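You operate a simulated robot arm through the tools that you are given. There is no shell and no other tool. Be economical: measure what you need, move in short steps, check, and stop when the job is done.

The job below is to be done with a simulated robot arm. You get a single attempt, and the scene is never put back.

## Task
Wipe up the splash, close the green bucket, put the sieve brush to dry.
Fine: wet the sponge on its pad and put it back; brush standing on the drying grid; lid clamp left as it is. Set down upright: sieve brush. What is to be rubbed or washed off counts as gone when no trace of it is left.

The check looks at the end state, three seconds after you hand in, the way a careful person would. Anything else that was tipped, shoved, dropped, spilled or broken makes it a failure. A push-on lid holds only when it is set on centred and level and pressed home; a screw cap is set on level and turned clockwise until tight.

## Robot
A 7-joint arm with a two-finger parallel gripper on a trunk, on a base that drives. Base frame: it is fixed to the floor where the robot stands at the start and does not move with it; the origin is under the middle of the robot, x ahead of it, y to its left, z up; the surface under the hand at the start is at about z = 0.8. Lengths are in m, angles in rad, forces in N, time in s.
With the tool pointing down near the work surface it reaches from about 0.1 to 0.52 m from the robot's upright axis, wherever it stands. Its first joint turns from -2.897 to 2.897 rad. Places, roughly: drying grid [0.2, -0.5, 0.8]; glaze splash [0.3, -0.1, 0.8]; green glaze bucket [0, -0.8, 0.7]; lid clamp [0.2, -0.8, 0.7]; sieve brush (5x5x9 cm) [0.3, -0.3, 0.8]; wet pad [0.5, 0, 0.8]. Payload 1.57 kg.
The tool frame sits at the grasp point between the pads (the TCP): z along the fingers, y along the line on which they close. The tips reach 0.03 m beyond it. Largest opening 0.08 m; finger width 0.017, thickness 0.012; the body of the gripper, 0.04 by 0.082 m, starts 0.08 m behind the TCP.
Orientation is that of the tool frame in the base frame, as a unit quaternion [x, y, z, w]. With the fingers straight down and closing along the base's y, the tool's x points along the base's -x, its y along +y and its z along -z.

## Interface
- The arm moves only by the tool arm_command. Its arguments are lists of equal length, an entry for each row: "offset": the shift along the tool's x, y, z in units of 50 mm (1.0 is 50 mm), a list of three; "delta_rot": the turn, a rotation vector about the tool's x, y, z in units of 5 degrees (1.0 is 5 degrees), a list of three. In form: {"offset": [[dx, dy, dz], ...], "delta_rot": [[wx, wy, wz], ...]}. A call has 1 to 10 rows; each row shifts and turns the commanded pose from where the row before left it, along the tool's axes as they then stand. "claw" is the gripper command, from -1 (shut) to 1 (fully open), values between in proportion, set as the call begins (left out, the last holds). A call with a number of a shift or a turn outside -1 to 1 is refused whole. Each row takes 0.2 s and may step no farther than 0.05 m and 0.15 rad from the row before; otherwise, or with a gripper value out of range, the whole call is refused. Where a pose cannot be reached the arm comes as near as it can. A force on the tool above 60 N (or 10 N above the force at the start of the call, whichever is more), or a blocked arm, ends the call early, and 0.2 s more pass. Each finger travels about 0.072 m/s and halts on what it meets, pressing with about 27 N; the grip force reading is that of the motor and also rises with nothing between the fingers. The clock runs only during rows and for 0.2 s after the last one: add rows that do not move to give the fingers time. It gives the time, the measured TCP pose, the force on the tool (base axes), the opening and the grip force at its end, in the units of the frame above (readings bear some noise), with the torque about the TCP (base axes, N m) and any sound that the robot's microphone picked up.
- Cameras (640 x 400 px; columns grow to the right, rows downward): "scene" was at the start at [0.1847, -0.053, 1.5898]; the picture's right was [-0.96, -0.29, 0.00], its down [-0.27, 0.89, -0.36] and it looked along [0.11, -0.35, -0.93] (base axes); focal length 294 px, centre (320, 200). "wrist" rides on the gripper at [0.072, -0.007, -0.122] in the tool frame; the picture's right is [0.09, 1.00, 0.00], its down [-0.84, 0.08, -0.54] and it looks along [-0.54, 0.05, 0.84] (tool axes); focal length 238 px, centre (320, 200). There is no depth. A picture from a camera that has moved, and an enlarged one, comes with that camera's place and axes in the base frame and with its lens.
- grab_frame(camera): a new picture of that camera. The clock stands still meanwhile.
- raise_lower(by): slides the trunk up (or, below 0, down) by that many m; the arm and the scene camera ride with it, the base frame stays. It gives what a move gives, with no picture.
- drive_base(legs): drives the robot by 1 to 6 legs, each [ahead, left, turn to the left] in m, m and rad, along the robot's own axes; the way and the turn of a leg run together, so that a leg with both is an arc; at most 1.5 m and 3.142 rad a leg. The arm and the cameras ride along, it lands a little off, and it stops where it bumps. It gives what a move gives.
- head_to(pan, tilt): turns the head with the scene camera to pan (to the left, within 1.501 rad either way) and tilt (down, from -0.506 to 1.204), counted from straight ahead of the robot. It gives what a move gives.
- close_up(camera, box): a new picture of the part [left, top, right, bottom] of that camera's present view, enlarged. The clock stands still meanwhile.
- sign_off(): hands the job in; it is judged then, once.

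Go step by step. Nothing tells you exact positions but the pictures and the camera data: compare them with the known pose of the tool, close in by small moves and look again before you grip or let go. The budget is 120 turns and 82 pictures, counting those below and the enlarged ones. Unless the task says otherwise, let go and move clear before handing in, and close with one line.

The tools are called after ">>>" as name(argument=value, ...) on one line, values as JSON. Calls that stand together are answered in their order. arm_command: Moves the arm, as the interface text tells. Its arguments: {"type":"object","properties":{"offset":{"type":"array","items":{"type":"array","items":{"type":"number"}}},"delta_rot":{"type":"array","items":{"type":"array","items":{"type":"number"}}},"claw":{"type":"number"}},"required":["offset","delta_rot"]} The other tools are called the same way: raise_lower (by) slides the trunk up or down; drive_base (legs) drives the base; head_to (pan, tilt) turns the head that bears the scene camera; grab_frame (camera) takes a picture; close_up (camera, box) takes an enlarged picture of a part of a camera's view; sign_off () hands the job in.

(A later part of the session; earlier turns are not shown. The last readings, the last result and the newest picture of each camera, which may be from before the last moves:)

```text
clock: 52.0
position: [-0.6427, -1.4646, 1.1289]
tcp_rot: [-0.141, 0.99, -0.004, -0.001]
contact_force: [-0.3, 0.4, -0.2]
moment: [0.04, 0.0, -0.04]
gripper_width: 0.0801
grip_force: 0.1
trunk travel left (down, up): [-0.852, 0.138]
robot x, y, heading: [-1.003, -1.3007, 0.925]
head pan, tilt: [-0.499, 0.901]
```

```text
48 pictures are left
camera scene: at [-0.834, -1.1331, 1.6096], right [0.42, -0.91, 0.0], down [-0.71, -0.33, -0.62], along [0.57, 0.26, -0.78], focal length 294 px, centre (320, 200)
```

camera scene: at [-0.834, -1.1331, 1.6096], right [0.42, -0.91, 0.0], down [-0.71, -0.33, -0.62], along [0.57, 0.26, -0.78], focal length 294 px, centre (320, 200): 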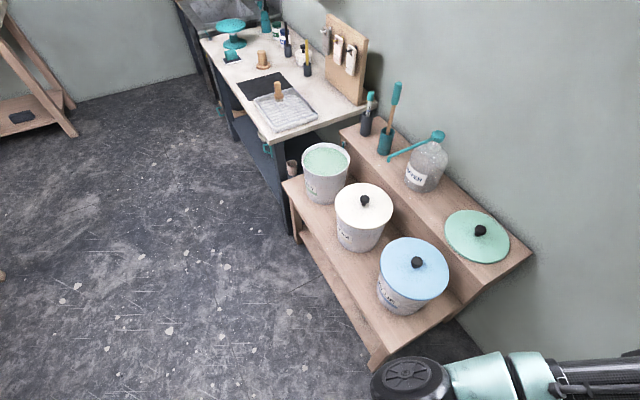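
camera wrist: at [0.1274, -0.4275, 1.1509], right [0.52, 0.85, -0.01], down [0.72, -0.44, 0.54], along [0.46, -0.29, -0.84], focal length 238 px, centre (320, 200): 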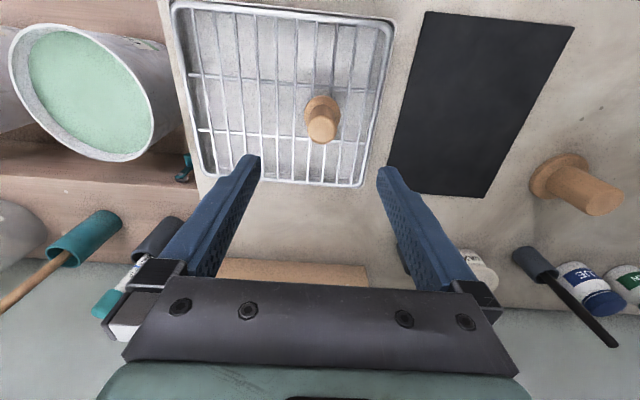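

The floor at the bench end is free; the lid is about 22 cm wide at (-0.127, -1.39). Before moving toward the wall I swing the arm to point ahead along the bench.

>>> arm_command(offset=[[0.034, 0.942, 0], [0.034, 0.942, 0], [0.034, 0.942, 0], [0.034, 0.942, 0], [0.034, 0.942, 0], [0.034, 0.942, 0], [0.034, 0.942, 0], [0.034, 0.942, 0], [0.034, 0.942, 0], [0.034, 0.942, 0]], delta_rot=[[0, 0, 0], [0, 0, 0], [0, 0, 0], [0, 0, 0], [0, 0, 0], [0, 0, 0], [0, 0, 0], [0, 0, 0], [0, 0, 0], [0, 0, 0]])

>>> arm_command(offset=[[0, 0, -0.5], [0, 0, 0], [0, 0, 0], [0, 0, 0], [0, 0, 0], [0, 0, 0], [0, 0, 0], [0, 0, 0]], delta_rot=[[0, 0, -0.92], [0, 0, -0.92], [0, 0, -0.92], [0, 0, -0.92], [0, 0, -0.92], [0, 0, -0.92], [0, 0, -0.92], [0, 0, -0.92]])

>>> drive_base(legs=[[0, -0.4, 0]])

>>> head_to(pan=-0.3, tilt=1.2)

>>> grab_frame(camera="scene")

```text
clock: 54.2
position: [-0.7911, -1.0166, 1.1269]
tcp_rot: [-0.142, 0.99, -0.004, -0.001]
contact_force: [0.7, 0.2, -0.8]
moment: [0.0, 0.0, -0.04]
gripper_width: 0.08
grip_force: 0.0
trunk travel left (down, up): [-0.852, 0.138]
robot x, y, heading: [-1.0036, -1.3041, 0.925]
head pan, tilt: [-0.499, 0.901]
```

```text
clock: 56.0
position: [-0.7924, -1.0172, 1.1518]
tcp_rot: [-0.447, 0.894, -0.004, -0.002]
contact_force: [-0.9, 0.1, 0.3]
moment: [0.03, 0.0, -0.01]
gripper_width: 0.0799
grip_force: 0.1
trunk travel left (down, up): [-0.852, 0.138]
robot x, y, heading: [-1.0011, -1.2984, 0.929]
head pan, tilt: [-0.499, 0.901]
```

```text
clock: 58.5
position: [-0.4735, -1.2541, 1.151]
tcp_rot: [-0.448, 0.894, -0.003, -0.003]
contact_force: [-0.9, 0.1, -0.1]
moment: [-0.02, 0.02, -0.01]
gripper_width: 0.08
grip_force: 0.1
trunk travel left (down, up): [-0.852, 0.138]
robot x, y, heading: [-0.6823, -1.5438, 0.931]
head pan, tilt: [-0.499, 0.901]
```

```text
clock: 59.3
position: [-0.4738, -1.2536, 1.1505]
tcp_rot: [-0.448, 0.894, -0.004, -0.001]
contact_force: [0.6, -0.4, -0.5]
moment: [0.0, 0.02, 0.01]
gripper_width: 0.08
grip_force: 0.1
trunk travel left (down, up): [-0.852, 0.138]
robot x, y, heading: [-0.6817, -1.5392, 0.928]
head pan, tilt: [-0.3, 1.201]
```

```text
47 pictures are left
camera scene: at [-0.5392, -1.3686, 1.5898], right [0.59, -0.81, 0.0], down [-0.75, -0.55, -0.36], along [0.29, 0.21, -0.93], focal length 294 px, centre (320, 200)
```

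scene: 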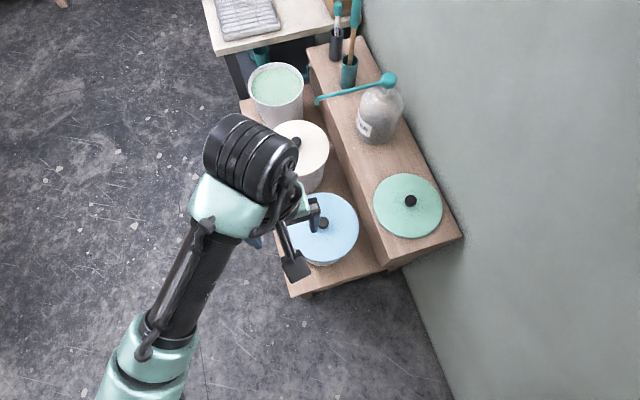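

Clear view: lid knob near (-0.136, -1.40). I move another 18 cm toward the wall, keeping about 29 cm from it.

>>> drive_base(legs=[[0, -0.18, 0]])

>>> grab_frame(camera="scene")

```text
clock: 61.0
position: [-0.3354, -1.3577, 1.1518]
tcp_rot: [-0.448, 0.894, -0.007, 0.0]
contact_force: [0.3, 0.2, 0.2]
moment: [-0.01, 0.02, 0.06]
gripper_width: 0.0804
grip_force: 0.0
trunk travel left (down, up): [-0.852, 0.138]
robot x, y, heading: [-0.5375, -1.6477, 0.928]
head pan, tilt: [-0.3, 1.201]
stopped in leg 1: the robot was blocked; the commanded pose is now the measured one
```

```text
46 pictures are left
camera scene: at [-0.4042, -1.47, 1.59], right [0.59, -0.81, 0.01], down [-0.75, -0.55, -0.37], along [0.3, 0.21, -0.93], focal length 294 px, centre (320, 200)
```

scene: 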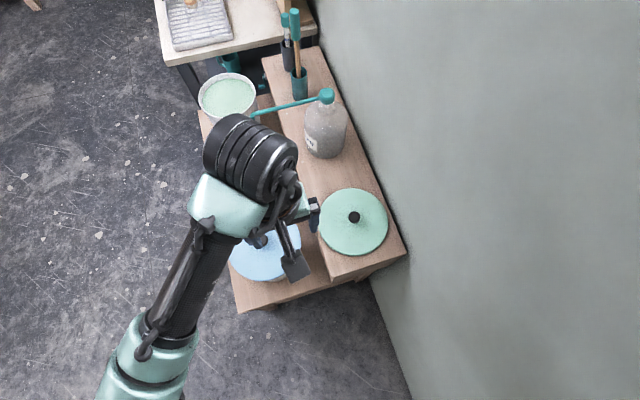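

The base touched the wall lightly; I back off a centimetre and bring the hand above the lid.

>>> drive_base(legs=[[0, 0.012, 0]])

>>> arm_command(offset=[[-0.44, -0.96, 0], [-0.44, -0.96, 0], [-0.44, -0.96, 0], [-0.44, -0.96, 0.6], [0, 0, 0.8], [0, 0, 0]], delta_rot=[[0, 0, 0], [0, 0, 0], [0, 0, 0], [0, 0, 0], [0, 0, 0], [0, 0, 0]])

>>> grab_frame(camera="wrist")

```text
clock: 61.8
position: [-0.3391, -1.3568, 1.1518]
tcp_rot: [-0.447, 0.894, -0.004, -0.002]
contact_force: [0.5, -0.5, -0.3]
moment: [0.0, -0.02, 0.0]
gripper_width: 0.08
grip_force: 0.1
trunk travel left (down, up): [-0.852, 0.138]
robot x, y, heading: [-0.5468, -1.6427, 0.93]
head pan, tilt: [-0.3, 1.201]
```

```text
refused: row 1 steps farther than a row can; nothing moved
```

```text
45 pictures are left
camera wrist: at [-0.3757, -1.4168, 1.2732], right [-0.85, 0.52, 0.0], down [0.44, 0.72, 0.54], along [0.28, 0.46, -0.84], focal length 238 px, centre (320, 200)
```

wrist: 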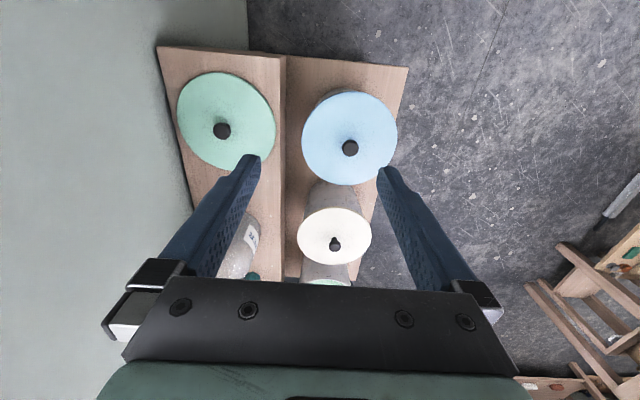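

The wrist view gives the same knob place (-0.132, -1.399). I repeat the move with shorter steps.

>>> arm_command(offset=[[-0.36, -0.764, 0], [-0.36, -0.764, 0], [-0.36, -0.764, 0], [-0.36, -0.764, 0], [-0.36, -0.764, 0], [0, 0, 0.9], [0, 0, 0.9], [0, 0, 0.9], [0, 0, 0]], delta_rot=[[0, 0, 0], [0, 0, 0], [0, 0, 0], [0, 0, 0], [0, 0, 0], [0, 0, 0], [0, 0, 0], [0, 0, 0], [0, 0, 0]])

>>> grab_frame(camera="wrist")

```text
clock: 63.8
position: [-0.1337, -1.3987, 1.0157]
tcp_rot: [-0.447, 0.894, -0.003, -0.003]
contact_force: [-0.3, -0.2, -0.4]
moment: [0.01, 0.01, 0.01]
gripper_width: 0.08
grip_force: 0.2
trunk travel left (down, up): [-0.852, 0.138]
robot x, y, heading: [-0.55, -1.638, 0.937]
head pan, tilt: [-0.3, 1.201]
```

```text
44 pictures are left
camera wrist: at [-0.1707, -1.4593, 1.1382], right [-0.85, 0.52, 0.0], down [0.44, 0.72, 0.54], along [0.28, 0.46, -0.84], focal length 238 px, centre (320, 200)
```

wrist: 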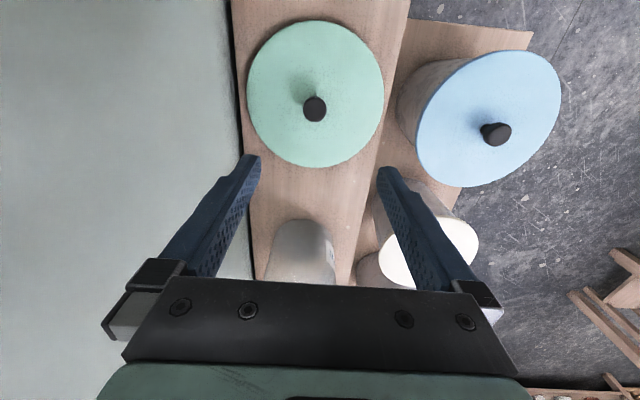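

The knob top is near z 0.77 at (-0.124, -1.399). I shift a little and descend in stages.

>>> arm_command(offset=[[-0.12, -0.14, 0.8], [0, 0, 0.9], [0, 0, 0.9], [0, 0, 0.6], [0, 0, 0]], delta_rot=[[0, 0, 0], [0, 0, 0], [0, 0, 0], [0, 0, 0], [0, 0, 0]])

>>> grab_frame(camera="wrist")

```text
clock: 65.0
position: [-0.1223, -1.4003, 0.8592]
tcp_rot: [-0.448, 0.894, -0.003, -0.003]
contact_force: [-0.1, 1.6, -0.4]
moment: [-0.02, 0.02, 0.01]
gripper_width: 0.08
grip_force: 0.0
trunk travel left (down, up): [-0.852, 0.138]
robot x, y, heading: [-0.5466, -1.6404, 0.931]
head pan, tilt: [-0.3, 1.201]
```

```text
43 pictures are left
camera wrist: at [-0.16, -1.4612, 0.9796], right [-0.85, 0.52, 0.0], down [0.44, 0.72, 0.54], along [0.28, 0.46, -0.84], focal length 238 px, centre (320, 200)
```

wrist: 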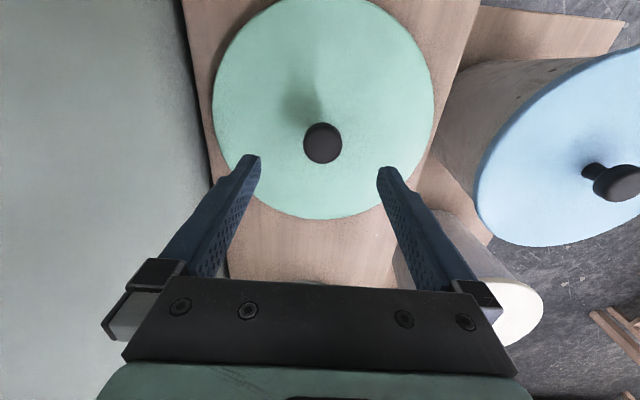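

Centred. I lower 7 cm more and look from the side.

>>> arm_command(offset=[[0, 0, 0.7], [0, 0, 0.6], [0, 0, 0]], delta_rot=[[0, 0, 0], [0, 0, 0], [0, 0, 0]])

>>> grab_frame(camera="wrist")

>>> close_up(camera="scene", box=[280, 150, 440, 290])

```text
clock: 65.8
position: [-0.1275, -1.4059, 0.8305]
tcp_rot: [-0.448, 0.894, -0.004, -0.002]
contact_force: [0.3, -0.3, 0.0]
moment: [0.0, -0.01, 0.0]
gripper_width: 0.0798
grip_force: 0.0
out of reach, approached as far as the arm can: row 1, 2
trunk travel left (down, up): [-0.852, 0.138]
robot x, y, heading: [-0.5497, -1.6392, 0.93]
head pan, tilt: [-0.3, 1.201]
```

```text
42 pictures are left
camera wrist: at [-0.1646, -1.4666, 0.9519], right [-0.85, 0.52, 0.0], down [0.44, 0.72, 0.54], along [0.28, 0.45, -0.84], focal length 238 px, centre (320, 200)
```

wrist: 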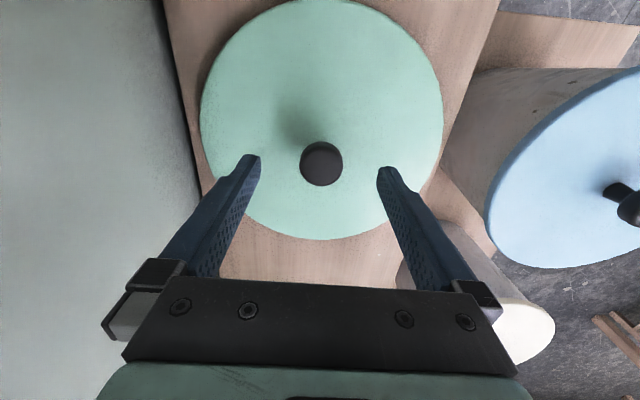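

```text
2.86 times, centred on (360, 220) of scene
camera zoom: at [-0.4045, -1.4693, 1.5897], right [0.59, -0.81, 0.0], down [-0.75, -0.55, -0.36], along [0.29, 0.21, -0.93], focal length 841 px, centre (206, 143)
```

zoom: 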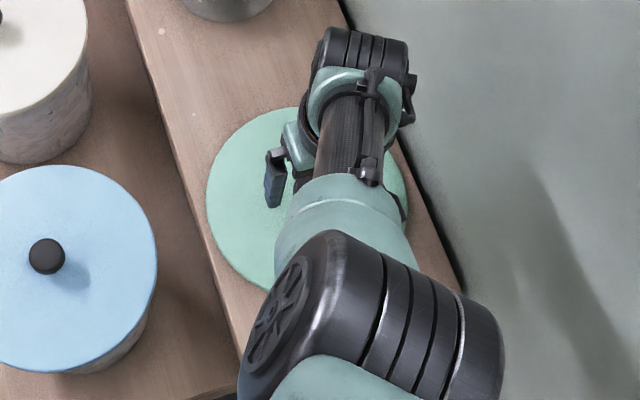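

The arm is at its downward reach limit; I raise the hand, recentre and lower the trunk instead.

>>> arm_command(offset=[[-0.16, 0.05, -0.8], [0, 0, -0.8], [0, 0, 0]], delta_rot=[[0, 0, 0], [0, 0, 0], [0, 0, 0]])

>>> raise_lower(by=-0.08)

>>> grab_frame(camera="wrist")

```text
clock: 66.6
position: [-0.1259, -1.3969, 0.911]
tcp_rot: [-0.448, 0.894, -0.003, -0.003]
contact_force: [-0.1, -0.3, 0.3]
moment: [0.0, 0.03, -0.01]
gripper_width: 0.0801
grip_force: 0.2
trunk travel left (down, up): [-0.852, 0.138]
robot x, y, heading: [-0.5489, -1.6362, 0.929]
head pan, tilt: [-0.3, 1.201]
```

```text
clock: 67.7
position: [-0.1243, -1.3968, 0.8318]
tcp_rot: [-0.449, 0.894, -0.005, -0.002]
contact_force: [0.0, 0.6, -0.5]
moment: [0.02, 0.03, 0.03]
gripper_width: 0.0799
grip_force: 0.1
trunk travel left (down, up): [-0.772, 0.218]
robot x, y, heading: [-0.5492, -1.6409, 0.931]
head pan, tilt: [-0.3, 1.201]
```

```text
40 pictures are left
camera wrist: at [-0.1626, -1.4581, 0.953], right [-0.85, 0.52, 0.0], down [0.44, 0.72, 0.54], along [0.28, 0.46, -0.84], focal length 238 px, centre (320, 200)
```

wrist: 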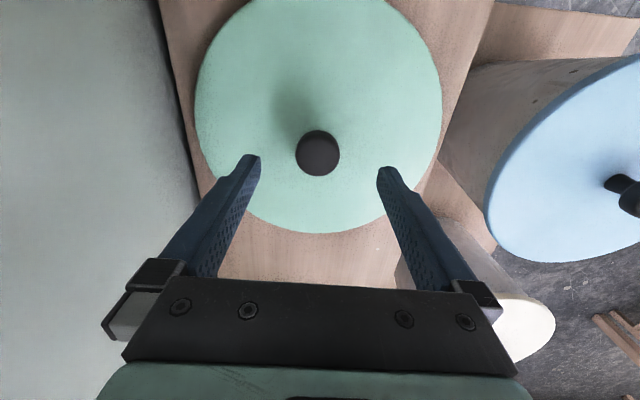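

Aligned. Lower 4.5 cm with the arm.

>>> arm_command(offset=[[0, -0.05, 0.5], [0, 0, 0.4], [0, 0, 0]], delta_rot=[[0, 0, 0], [0, 0, 0], [0, 0, 0]])

>>> grab_frame(camera="wrist")

```text
clock: 68.5
position: [-0.1242, -1.3981, 0.7859]
tcp_rot: [-0.448, 0.894, -0.004, -0.002]
contact_force: [-0.5, 0.5, 0.4]
moment: [0.05, 0.01, 0.01]
gripper_width: 0.08
grip_force: 0.1
trunk travel left (down, up): [-0.772, 0.218]
robot x, y, heading: [-0.5425, -1.6359, 0.926]
head pan, tilt: [-0.3, 1.201]
```

```text
39 pictures are left
camera wrist: at [-0.1614, -1.4599, 0.9078], right [-0.85, 0.52, 0.0], down [0.44, 0.72, 0.54], along [0.28, 0.45, -0.84], focal length 238 px, centre (320, 200)
```

wrist: 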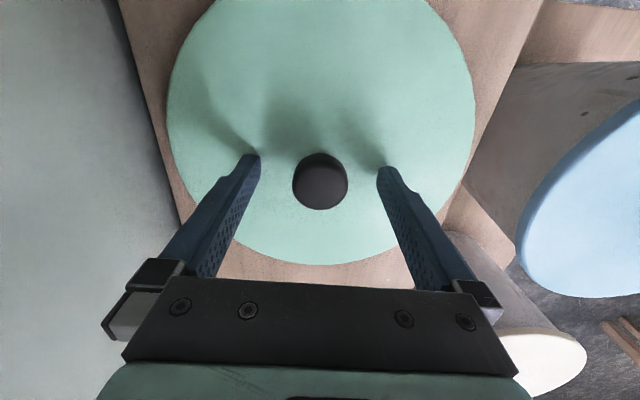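

The knob top is between tips and TCP; 5 mm lower, then close.

>>> arm_command(offset=[[0, 0, 0.1], [0, 0, 0]], delta_rot=[[0, 0, 0], [0, 0, 0]])

>>> arm_command(offset=[[0, 0, 0], [0, 0, 0], [0, 0, 0], [0, 0, 0], [0, 0, 0]], delta_rot=[[0, 0, 0], [0, 0, 0], [0, 0, 0], [0, 0, 0], [0, 0, 0]], claw=-1)

>>> arm_command(offset=[[0, 0, -0.5], [0, 0, -0.5], [0, 0, 0]], delta_rot=[[0, 0, 0], [0, 0, 0], [0, 0, 0]])

>>> grab_frame(camera="wrist")

```text
clock: 69.1
position: [-0.1231, -1.3982, 0.7815]
tcp_rot: [-0.448, 0.894, -0.004, -0.002]
contact_force: [0.2, -0.4, 0.2]
moment: [0.03, 0.01, 0.0]
gripper_width: 0.0797
grip_force: 0.1
trunk travel left (down, up): [-0.772, 0.218]
robot x, y, heading: [-0.5461, -1.64, 0.934]
head pan, tilt: [-0.3, 1.201]
```

```text
clock: 70.3
position: [-0.1227, -1.3986, 0.7811]
tcp_rot: [-0.448, 0.894, -0.004, -0.003]
contact_force: [-0.8, 1.6, 1.5]
moment: [0.01, -0.04, -0.02]
gripper_width: 0.0326
grip_force: 26.8
trunk travel left (down, up): [-0.772, 0.218]
robot x, y, heading: [-0.5484, -1.6389, 0.932]
head pan, tilt: [-0.3, 1.201]
```

```text
clock: 71.1
position: [-0.1253, -1.3981, 0.8316]
tcp_rot: [-0.447, 0.894, -0.004, -0.003]
contact_force: [-0.2, -0.2, -1.2]
moment: [-0.02, -0.03, 0.02]
gripper_width: 0.0327
grip_force: 27.0
trunk travel left (down, up): [-0.772, 0.218]
robot x, y, heading: [-0.5509, -1.6419, 0.927]
head pan, tilt: [-0.3, 1.201]
```

```text
38 pictures are left
camera wrist: at [-0.1623, -1.4607, 0.9528], right [-0.85, 0.52, 0.0], down [0.44, 0.72, 0.54], along [0.28, 0.45, -0.84], focal length 238 px, centre (320, 200)
```

wrist: 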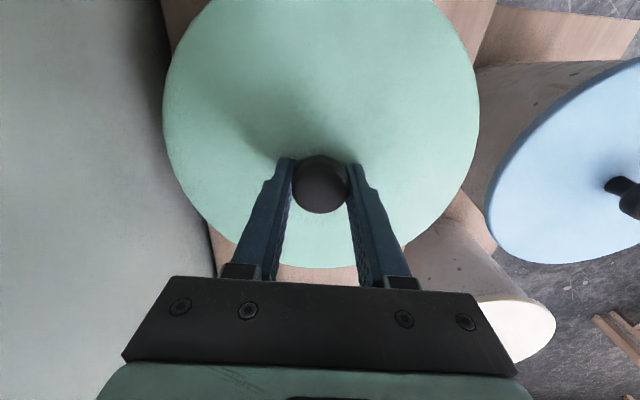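

The lid hangs level from the knob. I lift it high, swing it clear of the wall and back out.

>>> arm_command(offset=[[0, 0, -0.8], [0, 0, -0.8], [0, 0, -0.8], [0, 0, -0.8], [0.1, 0.7, -0.2], [0.2, 0.8, 0], [0.3, 0.8, 0], [0.3, 0.8, 0], [0.3, 0.6, 0], [0, 0, 0]], delta_rot=[[0, 0, 0], [0, 0, 0], [0, 0, 0], [0, 0, 0], [0, 0, 0], [0, 0, 0], [0, 0, 0], [0, 0, 0], [0, 0, 0], [0, 0, 0]])

>>> raise_lower(by=0.12)

>>> grab_frame(camera="scene")

```text
clock: 73.3
position: [-0.307, -1.3371, 1.0005]
tcp_rot: [-0.448, 0.894, -0.004, -0.002]
contact_force: [0.1, 1.6, -1.1]
moment: [-0.01, -0.02, 0.02]
gripper_width: 0.0327
grip_force: 27.1
trunk travel left (down, up): [-0.772, 0.218]
robot x, y, heading: [-0.5462, -1.6415, 0.936]
head pan, tilt: [-0.3, 1.201]
```

```text
clock: 74.8
position: [-0.3066, -1.3359, 1.1204]
tcp_rot: [-0.447, 0.894, -0.004, -0.003]
contact_force: [0.5, -0.6, -1.1]
moment: [-0.02, 0.01, 0.03]
gripper_width: 0.0328
grip_force: 26.9
trunk travel left (down, up): [-0.892, 0.098]
robot x, y, heading: [-0.5479, -1.6412, 0.926]
head pan, tilt: [-0.3, 1.201]
```

```text
37 pictures are left
camera scene: at [-0.4044, -1.4693, 1.6301], right [0.59, -0.81, 0.0], down [-0.75, -0.55, -0.36], along [0.29, 0.21, -0.93], focal length 294 px, centre (320, 200)
```

scene: 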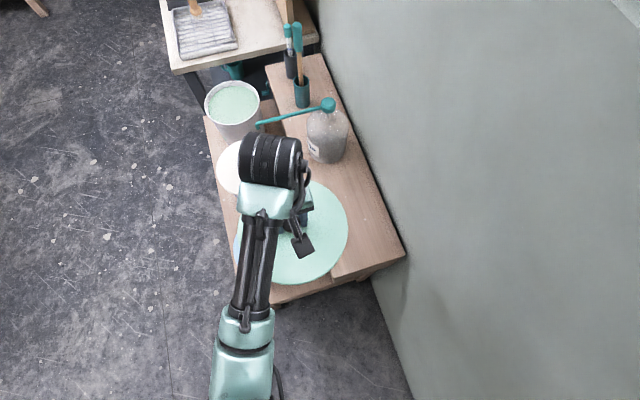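

Clear. Now back out, turn to face the bench and return to the bucket.

>>> drive_base(legs=[[0, 0.57, 0], [0, 0, -1.573]])

>>> drive_base(legs=[[0, 1.02, 0]])

>>> head_to(pan=0.0, tilt=1.0)

>>> grab_frame(camera="scene")

```text
clock: 81.8
position: [-0.6934, -1.5379, 1.12]
tcp_rot: [0.31, 0.951, 0.0, -0.003]
contact_force: [-0.7, 0.1, -2.4]
moment: [0.02, -0.01, 0.0]
gripper_width: 0.0328
grip_force: 27.1
trunk travel left (down, up): [-0.892, 0.098]
robot x, y, heading: [-1.0, -1.301, -0.633]
head pan, tilt: [-0.3, 1.201]
```

```text
clock: 87.1
position: [-0.1007, -0.7135, 1.1198]
tcp_rot: [0.304, 0.953, 0.0, -0.004]
contact_force: [-0.7, 0.1, -0.6]
moment: [0.01, -0.01, 0.02]
gripper_width: 0.0328
grip_force: 27.2
trunk travel left (down, up): [-0.892, 0.098]
robot x, y, heading: [-0.411, -0.4796, -0.617]
head pan, tilt: [-0.3, 1.201]
```

```text
clock: 87.9
position: [-0.1011, -0.7141, 1.1197]
tcp_rot: [0.304, 0.953, 0.0, -0.003]
contact_force: [-0.2, -0.1, -1.5]
moment: [0.02, 0.0, -0.01]
gripper_width: 0.0326
grip_force: 26.8
trunk travel left (down, up): [-0.892, 0.098]
robot x, y, heading: [-0.4084, -0.4783, -0.618]
head pan, tilt: [0.0, 1.0]
```

```text
36 pictures are left
camera scene: at [-0.2161, -0.6173, 1.6423], right [-0.58, -0.82, 0.0], down [-0.69, 0.49, -0.54], along [0.44, -0.31, -0.84], focal length 294 px, centre (320, 200)
```

scene: 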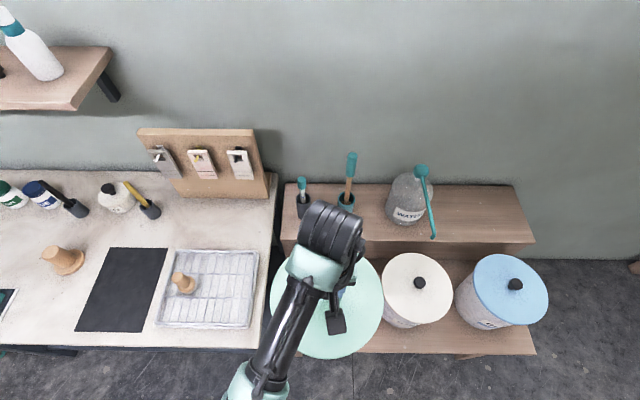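

I'm in front of the bucket. I move a bit closer and swing the lid aside to the right to measure the bucket precisely with both cameras.

>>> drive_base(legs=[[0.045, 0, -0.02]])

>>> arm_command(offset=[[0.1, -0.9, 0], [0.1, -0.9, 0], [0.1, -0.9, 0], [0.1, -0.9, 0], [0.1, -0.9, 0], [0.1, -0.9, 0], [0, 0, 0]], delta_rot=[[0, 0, 0], [0, 0, 0], [0, 0, 0], [0, 0, 0], [0, 0, 0], [0, 0, 0], [0, 0, 0]])

>>> grab_frame(camera="wrist")

>>> grab_frame(camera="scene")

```text
clock: 88.8
position: [-0.0699, -0.7455, 1.1208]
tcp_rot: [0.314, 0.949, -0.001, -0.004]
contact_force: [0.2, -0.9, -1.0]
moment: [0.01, -0.01, -0.01]
gripper_width: 0.033
grip_force: 27.2
trunk travel left (down, up): [-0.892, 0.098]
robot x, y, heading: [-0.3742, -0.5075, -0.635]
head pan, tilt: [0.0, 1.0]
```

```text
clock: 90.4
position: [-0.2545, -0.9453, 1.1202]
tcp_rot: [0.313, 0.95, -0.001, -0.005]
contact_force: [0.0, -0.2, -0.7]
moment: [-0.04, 0.03, 0.04]
gripper_width: 0.0327
grip_force: 26.9
trunk travel left (down, up): [-0.892, 0.098]
robot x, y, heading: [-0.3734, -0.5066, -0.637]
head pan, tilt: [0.0, 1.0]
```

```text
35 pictures are left
camera wrist: at [-0.315, -0.9085, 1.2422], right [0.52, 0.86, 0.0], down [0.72, -0.44, 0.54], along [0.46, -0.28, -0.84], focal length 238 px, centre (320, 200)
```

wrist: 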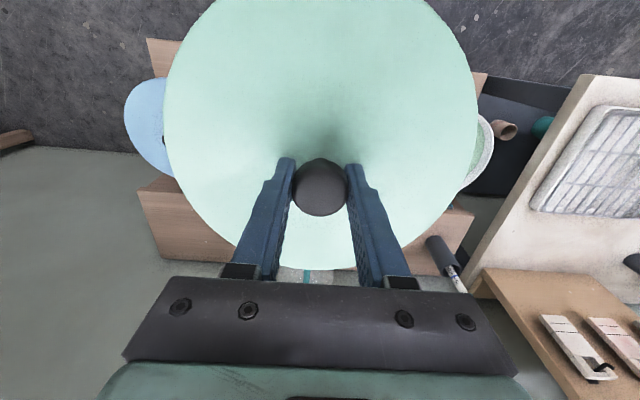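

```text
34 pictures are left
camera scene: at [-0.1823, -0.6467, 1.6423], right [-0.59, -0.8, 0.0], down [-0.68, 0.5, -0.54], along [0.43, -0.32, -0.84], focal length 294 px, centre (320, 200)
```

scene: 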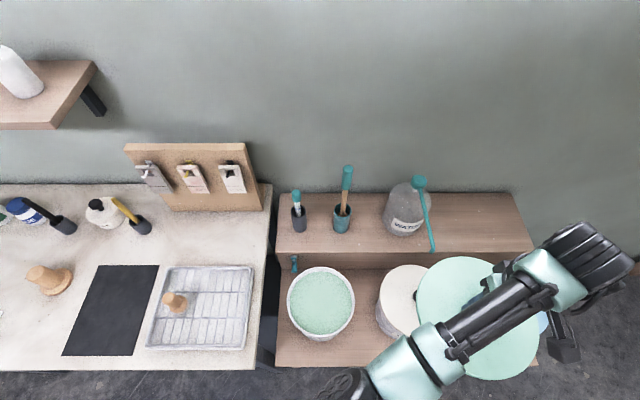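

I zoom on the bucket rim for a precise centre.

>>> close_up(camera="scene", box=[265, 245, 377, 357])

```text
3.57 times, centred on (321, 301) of scene
camera zoom: at [-0.1823, -0.6467, 1.6423], right [-0.59, -0.8, 0.0], down [-0.68, 0.5, -0.54], along [0.43, -0.32, -0.84], focal length 1051 px, centre (316, -161)
```

zoom: 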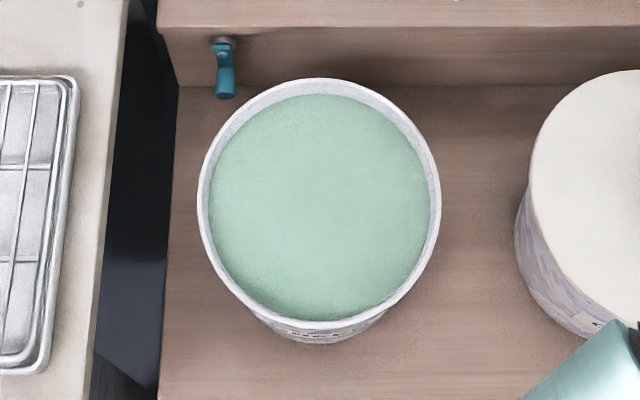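

The rim centre comes out near (-0.014, -0.774) with the rim at about z 0.77. I bring the lid over it, lower the trunk, and compare lid and measured TCP in the same view to calibrate.

>>> arm_command(offset=[[-0.3, 0.935, 0], [-0.3, 0.935, 0], [-0.3, 0.935, 0], [-0.3, 0.935, 0], [-0.31, 0.935, 0], [-0.31, 0.935, 0], [0, 0, 0]], delta_rot=[[0, 0, 0], [0, 0, 0], [0, 0, 0], [0, 0, 0], [0, 0, 0], [0, 0, 0], [0, 0, 0]])

>>> raise_lower(by=-0.22)

>>> grab_frame(camera="scene")

>>> grab_frame(camera="wrist")

```text
clock: 92.0
position: [-0.012, -0.7743, 1.1209]
tcp_rot: [0.314, 0.949, 0.0, -0.005]
contact_force: [-0.1, -0.2, -0.4]
moment: [-0.02, -0.04, 0.01]
gripper_width: 0.0328
grip_force: 27.0
trunk travel left (down, up): [-0.892, 0.098]
robot x, y, heading: [-0.3726, -0.5056, -0.638]
head pan, tilt: [0.0, 1.0]
```

```text
clock: 94.3
position: [-0.0133, -0.7747, 0.8998]
tcp_rot: [0.314, 0.949, 0.001, -0.005]
contact_force: [0.5, -0.4, -1.4]
moment: [-0.03, -0.03, -0.01]
gripper_width: 0.0327
grip_force: 26.8
trunk travel left (down, up): [-0.672, 0.318]
robot x, y, heading: [-0.3734, -0.5097, -0.636]
head pan, tilt: [0.0, 1.0]
```

```text
32 pictures are left
camera scene: at [-0.1828, -0.6473, 1.4224], right [-0.59, -0.8, 0.0], down [-0.68, 0.5, -0.54], along [0.43, -0.32, -0.84], focal length 294 px, centre (320, 200)
```

scene: 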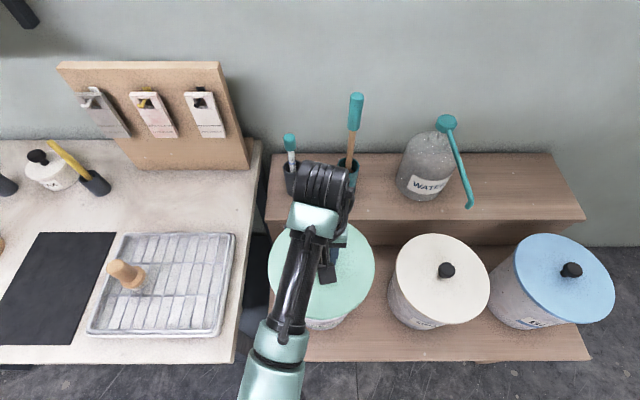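

```text
31 pictures are left
camera wrist: at [-0.074, -0.7382, 1.0222], right [0.52, 0.85, 0.0], down [0.72, -0.44, 0.54], along [0.46, -0.28, -0.84], focal length 238 px, centre (320, 200)
```

wrist: 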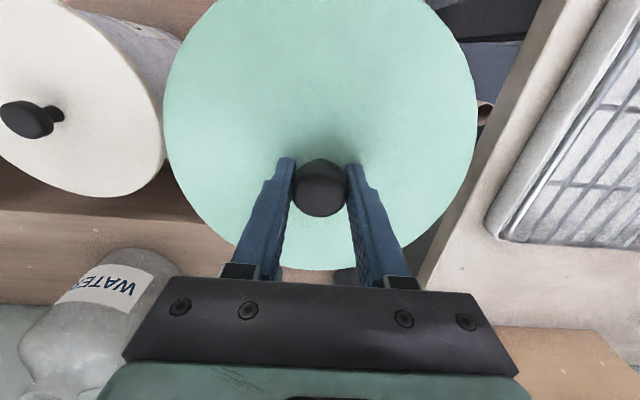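

I zoom on the lid over the bucket.

>>> close_up(camera="scene", box=[250, 200, 400, 350])

```text
2.67 times, centred on (325, 275) of scene
camera zoom: at [-0.1828, -0.6473, 1.4224], right [-0.59, -0.8, 0.0], down [-0.68, 0.5, -0.54], along [0.43, -0.32, -0.84], focal length 784 px, centre (307, 0)
```

zoom: 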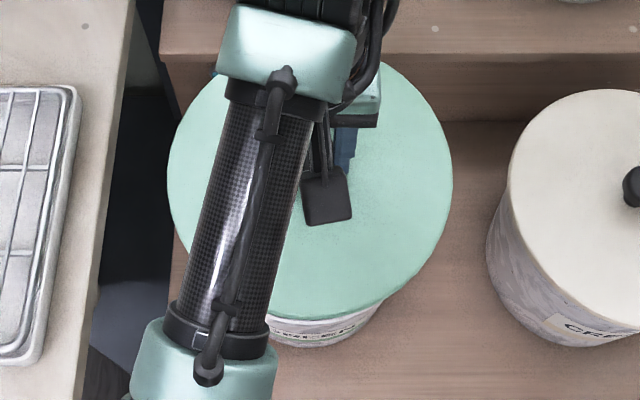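

The lid lines up with its computed place within a millimetre or two; the bucket centre is about 5 mm further back. I shift that and go down near the rim.

>>> arm_command(offset=[[-0.1, 0, 0.5], [0, 0, 0.5], [0, 0, 0.2], [0, 0, 0]], delta_rot=[[0, 0, 0], [0, 0, 0], [0, 0, 0], [0, 0, 0]])

>>> close_up(camera="scene", box=[250, 200, 500, 350])

```text
clock: 95.3
position: [-0.0097, -0.7779, 0.8411]
tcp_rot: [0.314, 0.95, 0.001, -0.005]
contact_force: [0.2, -0.6, -1.0]
moment: [-0.01, 0.01, -0.01]
gripper_width: 0.0326
grip_force: 27.0
trunk travel left (down, up): [-0.672, 0.318]
robot x, y, heading: [-0.3744, -0.5064, -0.636]
head pan, tilt: [0.0, 1.0]
```

```text
2.56 times, centred on (375, 275) of scene
camera zoom: at [-0.1828, -0.6473, 1.4223], right [-0.59, -0.8, 0.0], down [-0.68, 0.5, -0.54], along [0.43, -0.32, -0.84], focal length 753 px, centre (179, 8)
```

zoom: 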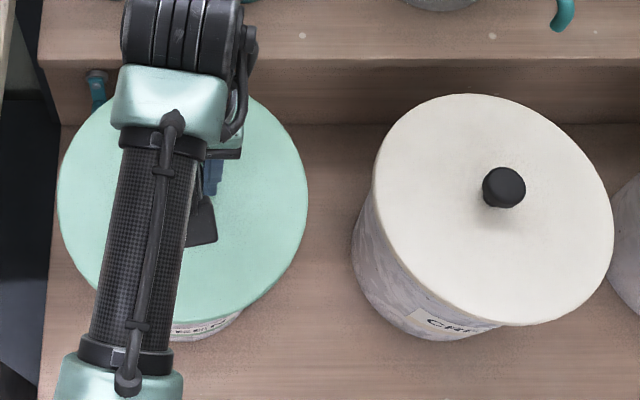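

Closed height should be about 2.5–4 cm lower, by the neighbouring white lid. I shift 2 mm and lower until it touches.

>>> arm_command(offset=[[-0.04, 0, 0.2], [0, 0, 0.2], [0, 0, 0]], delta_rot=[[0, 0, 0], [0, 0, 0], [0, 0, 0]])

```text
clock: 96.1
position: [-0.0076, -0.7793, 0.8204]
tcp_rot: [0.313, 0.95, 0.001, -0.003]
contact_force: [0.6, -0.1, -1.7]
moment: [-0.01, 0.03, 0.0]
gripper_width: 0.0329
grip_force: 27.3
trunk travel left (down, up): [-0.672, 0.318]
robot x, y, heading: [-0.3776, -0.5035, -0.641]
head pan, tilt: [0.0, 1.0]
```

No contact yet; 6 mm more.

>>> arm_command(offset=[[0, 0, 0.12], [0, 0, 0]], delta_rot=[[0, 0, 0], [0, 0, 0]])

>>> close_up(camera="scene", box=[250, 200, 500, 350])

```text
clock: 96.7
position: [-0.0075, -0.7805, 0.8149]
tcp_rot: [0.315, 0.949, 0.0, -0.004]
contact_force: [-0.6, -0.4, -1.7]
moment: [-0.01, 0.02, -0.02]
gripper_width: 0.0329
grip_force: 26.6
trunk travel left (down, up): [-0.672, 0.318]
robot x, y, heading: [-0.3734, -0.5067, -0.636]
head pan, tilt: [0.0, 1.0]
```

```text
2.56 times, centred on (375, 275) of scene
camera zoom: at [-0.1827, -0.6472, 1.4223], right [-0.59, -0.8, 0.0], down [-0.68, 0.5, -0.54], along [0.43, -0.32, -0.84], focal length 753 px, centre (179, 8)
```

zoom: 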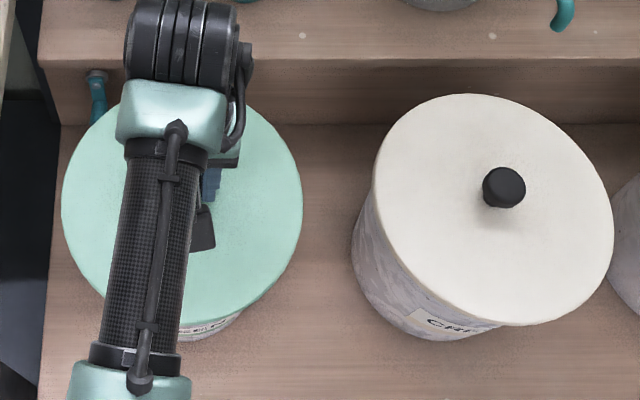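

Still free. I keep lowering in 5 mm steps.

>>> arm_command(offset=[[0, 0, 0.1], [0, 0, 0]], delta_rot=[[0, 0, 0], [0, 0, 0]])

>>> arm_command(offset=[[0, 0, 0.08], [0, 0, 0]], delta_rot=[[0, 0, 0], [0, 0, 0]])

```text
clock: 97.3
position: [-0.0093, -0.7788, 0.8086]
tcp_rot: [0.314, 0.949, 0.0, -0.004]
contact_force: [0.6, 0.1, -1.6]
moment: [-0.02, 0.0, 0.0]
gripper_width: 0.0325
grip_force: 26.8
trunk travel left (down, up): [-0.672, 0.318]
robot x, y, heading: [-0.3758, -0.5015, -0.641]
head pan, tilt: [0.0, 1.0]
```

```text
clock: 97.9
position: [-0.0089, -0.7776, 0.805]
tcp_rot: [0.314, 0.949, 0.0, -0.005]
contact_force: [-0.2, 0.4, -1.6]
moment: [-0.03, 0.01, 0.01]
gripper_width: 0.0327
grip_force: 26.7
trunk travel left (down, up): [-0.672, 0.318]
robot x, y, heading: [-0.3756, -0.505, -0.635]
head pan, tilt: [0.0, 1.0]
```

Still no contact; continuing slowly.

>>> arm_command(offset=[[0, 0, 0.08], [0, 0, 0]], delta_rot=[[0, 0, 0], [0, 0, 0]])

>>> close_up(camera="scene", box=[250, 200, 500, 350])

```text
clock: 98.5
position: [-0.0083, -0.7777, 0.8005]
tcp_rot: [0.314, 0.95, 0.0, -0.004]
contact_force: [-0.2, -0.3, -2.6]
moment: [0.02, 0.03, -0.02]
gripper_width: 0.0327
grip_force: 27.3
trunk travel left (down, up): [-0.672, 0.318]
robot x, y, heading: [-0.3725, -0.5042, -0.636]
head pan, tilt: [0.0, 1.0]
```

```text
2.56 times, centred on (375, 275) of scene
camera zoom: at [-0.1827, -0.6473, 1.4223], right [-0.59, -0.8, 0.0], down [-0.68, 0.5, -0.54], along [0.43, -0.32, -0.84], focal length 753 px, centre (179, 8)
```

zoom: 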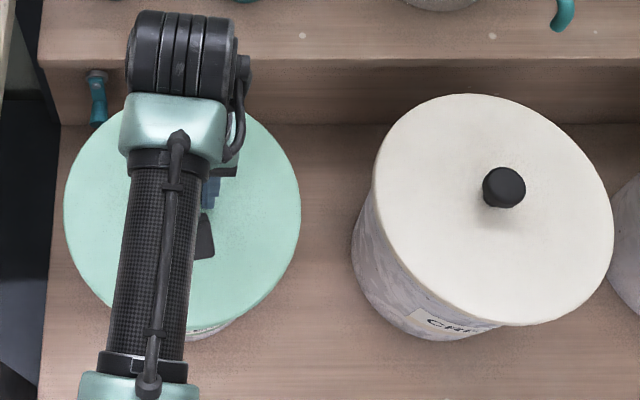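

Still hanging free. Continue downward in small steps.

>>> arm_command(offset=[[0, 0, 0.08], [0, 0, 0]], delta_rot=[[0, 0, 0], [0, 0, 0]])

>>> arm_command(offset=[[0, 0, 0.08], [0, 0, 0]], delta_rot=[[0, 0, 0], [0, 0, 0]])

```text
clock: 99.1
position: [-0.0083, -0.7782, 0.7977]
tcp_rot: [0.313, 0.95, -0.001, -0.004]
contact_force: [0.7, 0.2, -0.3]
moment: [-0.03, 0.0, -0.03]
gripper_width: 0.0327
grip_force: 27.2
trunk travel left (down, up): [-0.672, 0.318]
robot x, y, heading: [-0.3735, -0.5043, -0.634]
head pan, tilt: [0.0, 1.0]
```

```text
clock: 99.7
position: [-0.0093, -0.7792, 0.7918]
tcp_rot: [0.314, 0.949, -0.001, -0.004]
contact_force: [1.9, -2.1, -1.9]
moment: [-0.08, -0.05, -0.03]
gripper_width: 0.0329
grip_force: 26.7
trunk travel left (down, up): [-0.672, 0.318]
robot x, y, heading: [-0.3751, -0.505, -0.641]
head pan, tilt: [0.0, 1.0]
```

A light sideways force appears (toward the wall), so the lid has entered the rim a touch too far to the front. I shift 2.5 mm back and continue.

>>> arm_command(offset=[[-0.05, 0, -0.04], [0, 0, 0.04], [0, 0, 0]], delta_rot=[[0, 0, 0], [0, 0, 0], [0, 0, 0]])

>>> arm_command(offset=[[0, 0, 0.04], [0, 0, 0]], delta_rot=[[0, 0, 0], [0, 0, 0]])

```text
clock: 100.5
position: [-0.0063, -0.7806, 0.7935]
tcp_rot: [0.314, 0.949, 0.0, -0.004]
contact_force: [0.0, 0.3, -1.8]
moment: [0.0, 0.03, -0.02]
gripper_width: 0.0327
grip_force: 27.0
trunk travel left (down, up): [-0.672, 0.318]
robot x, y, heading: [-0.3714, -0.5019, -0.636]
head pan, tilt: [0.0, 1.0]
```

```text
clock: 101.1
position: [-0.0073, -0.78, 0.7918]
tcp_rot: [0.314, 0.949, 0.0, -0.003]
contact_force: [2.1, 0.7, 3.7]
moment: [-0.28, -0.47, 0.06]
gripper_width: 0.0325
grip_force: 26.6
trunk travel left (down, up): [-0.672, 0.318]
robot x, y, heading: [-0.3715, -0.5062, -0.64]
head pan, tilt: [0.0, 1.0]
```

Contact now bears on the back edge of the rim only, so I lift 3 mm, shift 2 mm further back and try again.

>>> arm_command(offset=[[0, 0, -0.06], [-0.05, 0.02, 0], [0, 0, 0.06], [0, 0, 0]], delta_rot=[[0, 0, 0], [0, 0, 0], [0, 0, 0], [0, 0, 0]])

>>> arm_command(offset=[[0, 0, 0.04], [0, 0, 0]], delta_rot=[[0, 0, 0], [0, 0, 0]])

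```text
clock: 102.1
position: [-0.0048, -0.7816, 0.7918]
tcp_rot: [0.315, 0.949, 0.0, -0.003]
contact_force: [0.7, 0.8, 3.1]
moment: [-0.18, -0.3, -0.02]
gripper_width: 0.0324
grip_force: 27.5
trunk travel left (down, up): [-0.672, 0.318]
robot x, y, heading: [-0.3772, -0.5043, -0.641]
head pan, tilt: [0.0, 1.0]
```

```text
clock: 102.7
position: [-0.0038, -0.7811, 0.7921]
tcp_rot: [0.314, 0.949, 0.0, -0.001]
contact_force: [-2.8, -0.6, 22.6]
moment: [0.17, 0.33, -0.04]
gripper_width: 0.0327
grip_force: 26.7
trunk travel left (down, up): [-0.672, 0.318]
robot x, y, heading: [-0.3721, -0.5051, -0.636]
head pan, tilt: [0.0, 1.0]
```

Now it bears evenly (22 N, hardly any moment). I look before pressing home.

>>> close_up(camera="scene", box=[250, 200, 400, 350])

>>> grab_frame(camera="wrist")

```text
2.67 times, centred on (325, 275) of scene
camera zoom: at [-0.1846, -0.6461, 1.4231], right [-0.59, -0.8, 0.0], down [-0.68, 0.5, -0.54], along [0.44, -0.32, -0.84], focal length 784 px, centre (307, 0)
```

zoom: 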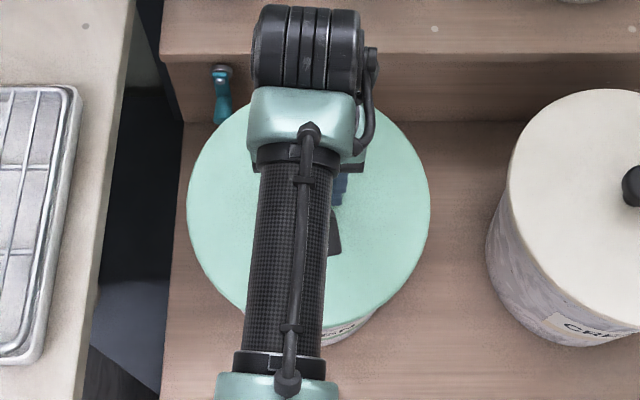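

```text
25 pictures are left
camera wrist: at [-0.0649, -0.744, 0.9134], right [0.52, 0.85, 0.0], down [0.72, -0.44, 0.54], along [0.46, -0.28, -0.84], focal length 238 px, centre (320, 200)
```

wrist: 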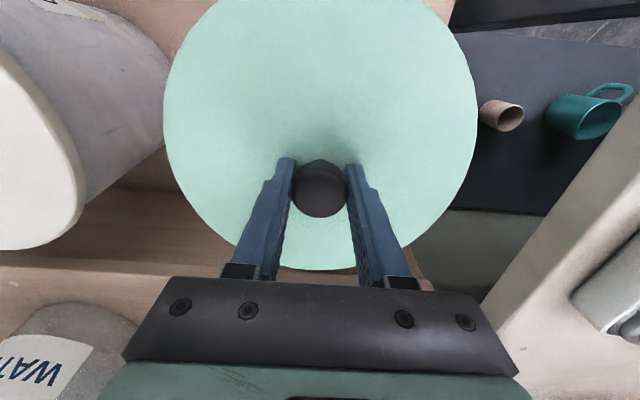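

It looks centred and level. Pressing down step by step.

>>> arm_command(offset=[[0, 0, 0.03], [0, 0, 0.02], [0, 0, 0]], delta_rot=[[0, 0, 0], [0, 0, 0], [0, 0, 0]])

```text
clock: 103.5
position: [-0.0037, -0.7808, 0.7927]
tcp_rot: [0.314, 0.95, -0.001, 0.001]
contact_force: [-7.4, -1.2, 45.1]
moment: [0.48, 0.41, 0.21]
gripper_width: 0.0325
grip_force: 26.9
trunk travel left (down, up): [-0.672, 0.318]
robot x, y, heading: [-0.3722, -0.5056, -0.634]
head pan, tilt: [0.0, 1.0]
```

No click yet at 45 N. A bit more force.

>>> arm_command(offset=[[0, 0, 0.02], [0, 0, 0.01], [0, 0, 0]], delta_rot=[[0, 0, 0], [0, 0, 0], [0, 0, 0]])

```text
clock: 104.3
position: [-0.0035, -0.7806, 0.791]
tcp_rot: [0.316, 0.949, -0.002, 0.003]
contact_force: [-11.8, 2.8, 53.7]
moment: [0.33, 0.27, 0.01]
gripper_width: 0.0329
grip_force: 26.5
trunk travel left (down, up): [-0.672, 0.318]
robot x, y, heading: [-0.3748, -0.5018, -0.631]
head pan, tilt: [0.0, 1.0]
```

No obvious click. I relieve the force, let go, rise and inspect the lid's seat.

>>> arm_command(offset=[[0, 0, -0.06], [0, 0, -0.05], [0, 0, 0]], delta_rot=[[0, 0, 0], [0, 0, 0], [0, 0, 0]])

>>> arm_command(offset=[[0, 0, 0], [0, 0, 0], [0, 0, 0], [0, 0, 0], [0, 0, -0.8], [0, 0, -0.9], [0, 0, -0.9], [0, 0, -0.9]], delta_rot=[[0, 0, 0], [0, 0, 0], [0, 0, 0], [0, 0, 0], [0, 0, 0], [0, 0, 0], [0, 0, 0], [0, 0, 0]], claw=1)

>>> grab_frame(camera="wrist")

>>> grab_frame(camera="scene")

```text
clock: 105.1
position: [-0.0034, -0.7825, 0.7921]
tcp_rot: [0.314, 0.949, 0.0, 0.0]
contact_force: [0.3, -3.7, 18.5]
moment: [-0.32, -0.74, -0.3]
gripper_width: 0.0327
grip_force: 27.2
trunk travel left (down, up): [-0.672, 0.318]
robot x, y, heading: [-0.3743, -0.5035, -0.638]
head pan, tilt: [0.0, 1.0]
```

```text
clock: 106.9
position: [-0.0021, -0.782, 0.9662]
tcp_rot: [0.313, 0.95, 0.0, -0.002]
contact_force: [-0.6, -0.2, 0.3]
moment: [0.0, 0.0, 0.01]
gripper_width: 0.08
grip_force: 0.1
trunk travel left (down, up): [-0.672, 0.318]
robot x, y, heading: [-0.3752, -0.505, -0.641]
head pan, tilt: [0.0, 1.0]
heard: snap
```

```text
24 pictures are left
camera wrist: at [-0.0623, -0.7459, 1.0883], right [0.52, 0.86, 0.0], down [0.72, -0.44, 0.54], along [0.46, -0.28, -0.84], focal length 238 px, centre (320, 200)
```

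wrist: 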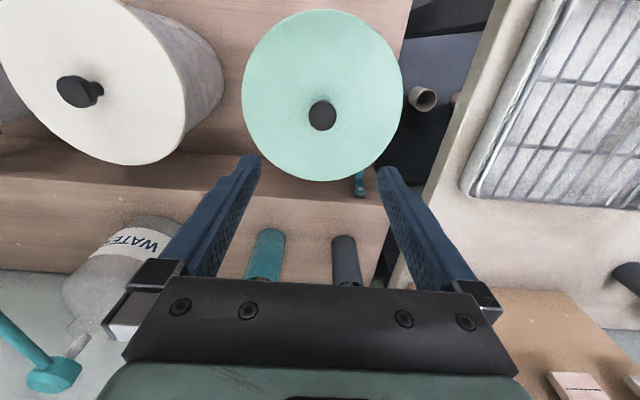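

```text
23 pictures are left
camera scene: at [-0.184, -0.6481, 1.4223], right [-0.59, -0.8, 0.0], down [-0.68, 0.5, -0.54], along [0.44, -0.32, -0.84], focal length 294 px, centre (320, 200)
```

scene: 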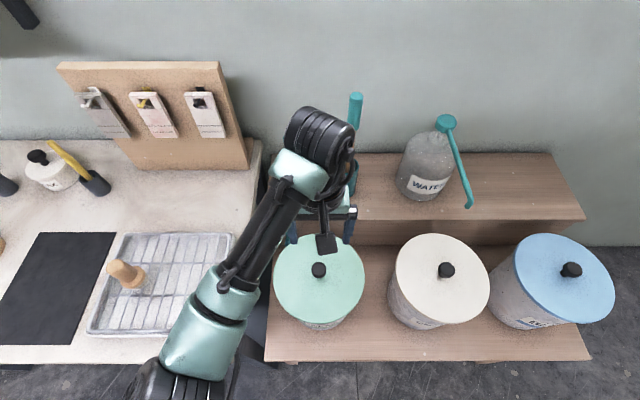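

A "snap" was heard as I let go. I zoom to compare the seat of the green lid with its neighbours.

>>> close_up(camera="scene", box=[260, 220, 420, 340])

>>> close_up(camera="wrist", box=[180, 0, 440, 200])

```text
3.33 times, centred on (340, 280) of scene
camera zoom: at [-0.184, -0.6481, 1.4223], right [-0.59, -0.8, 0.0], down [-0.68, 0.5, -0.54], along [0.44, -0.32, -0.84], focal length 981 px, centre (253, -67)
```

zoom: 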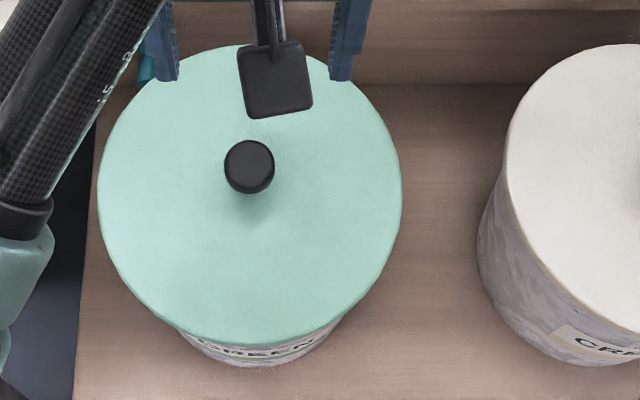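

```text
2.00 times, centred on (310, 100) of wrist
camera zoom: at [-0.0623, -0.7459, 1.0883], right [0.52, 0.86, 0.0], down [0.72, -0.44, 0.54], along [0.46, -0.28, -0.84], focal length 477 px, centre (340, 400)
```

zoom: 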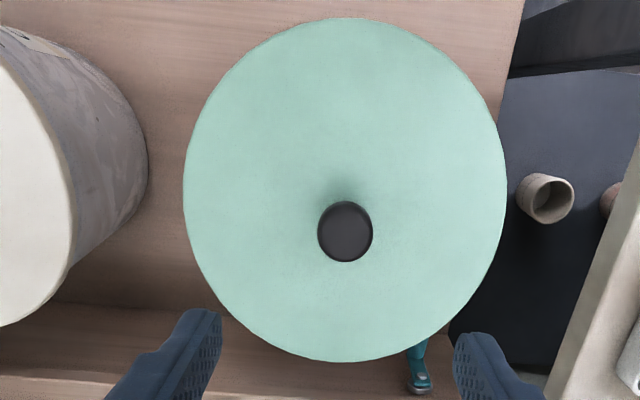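

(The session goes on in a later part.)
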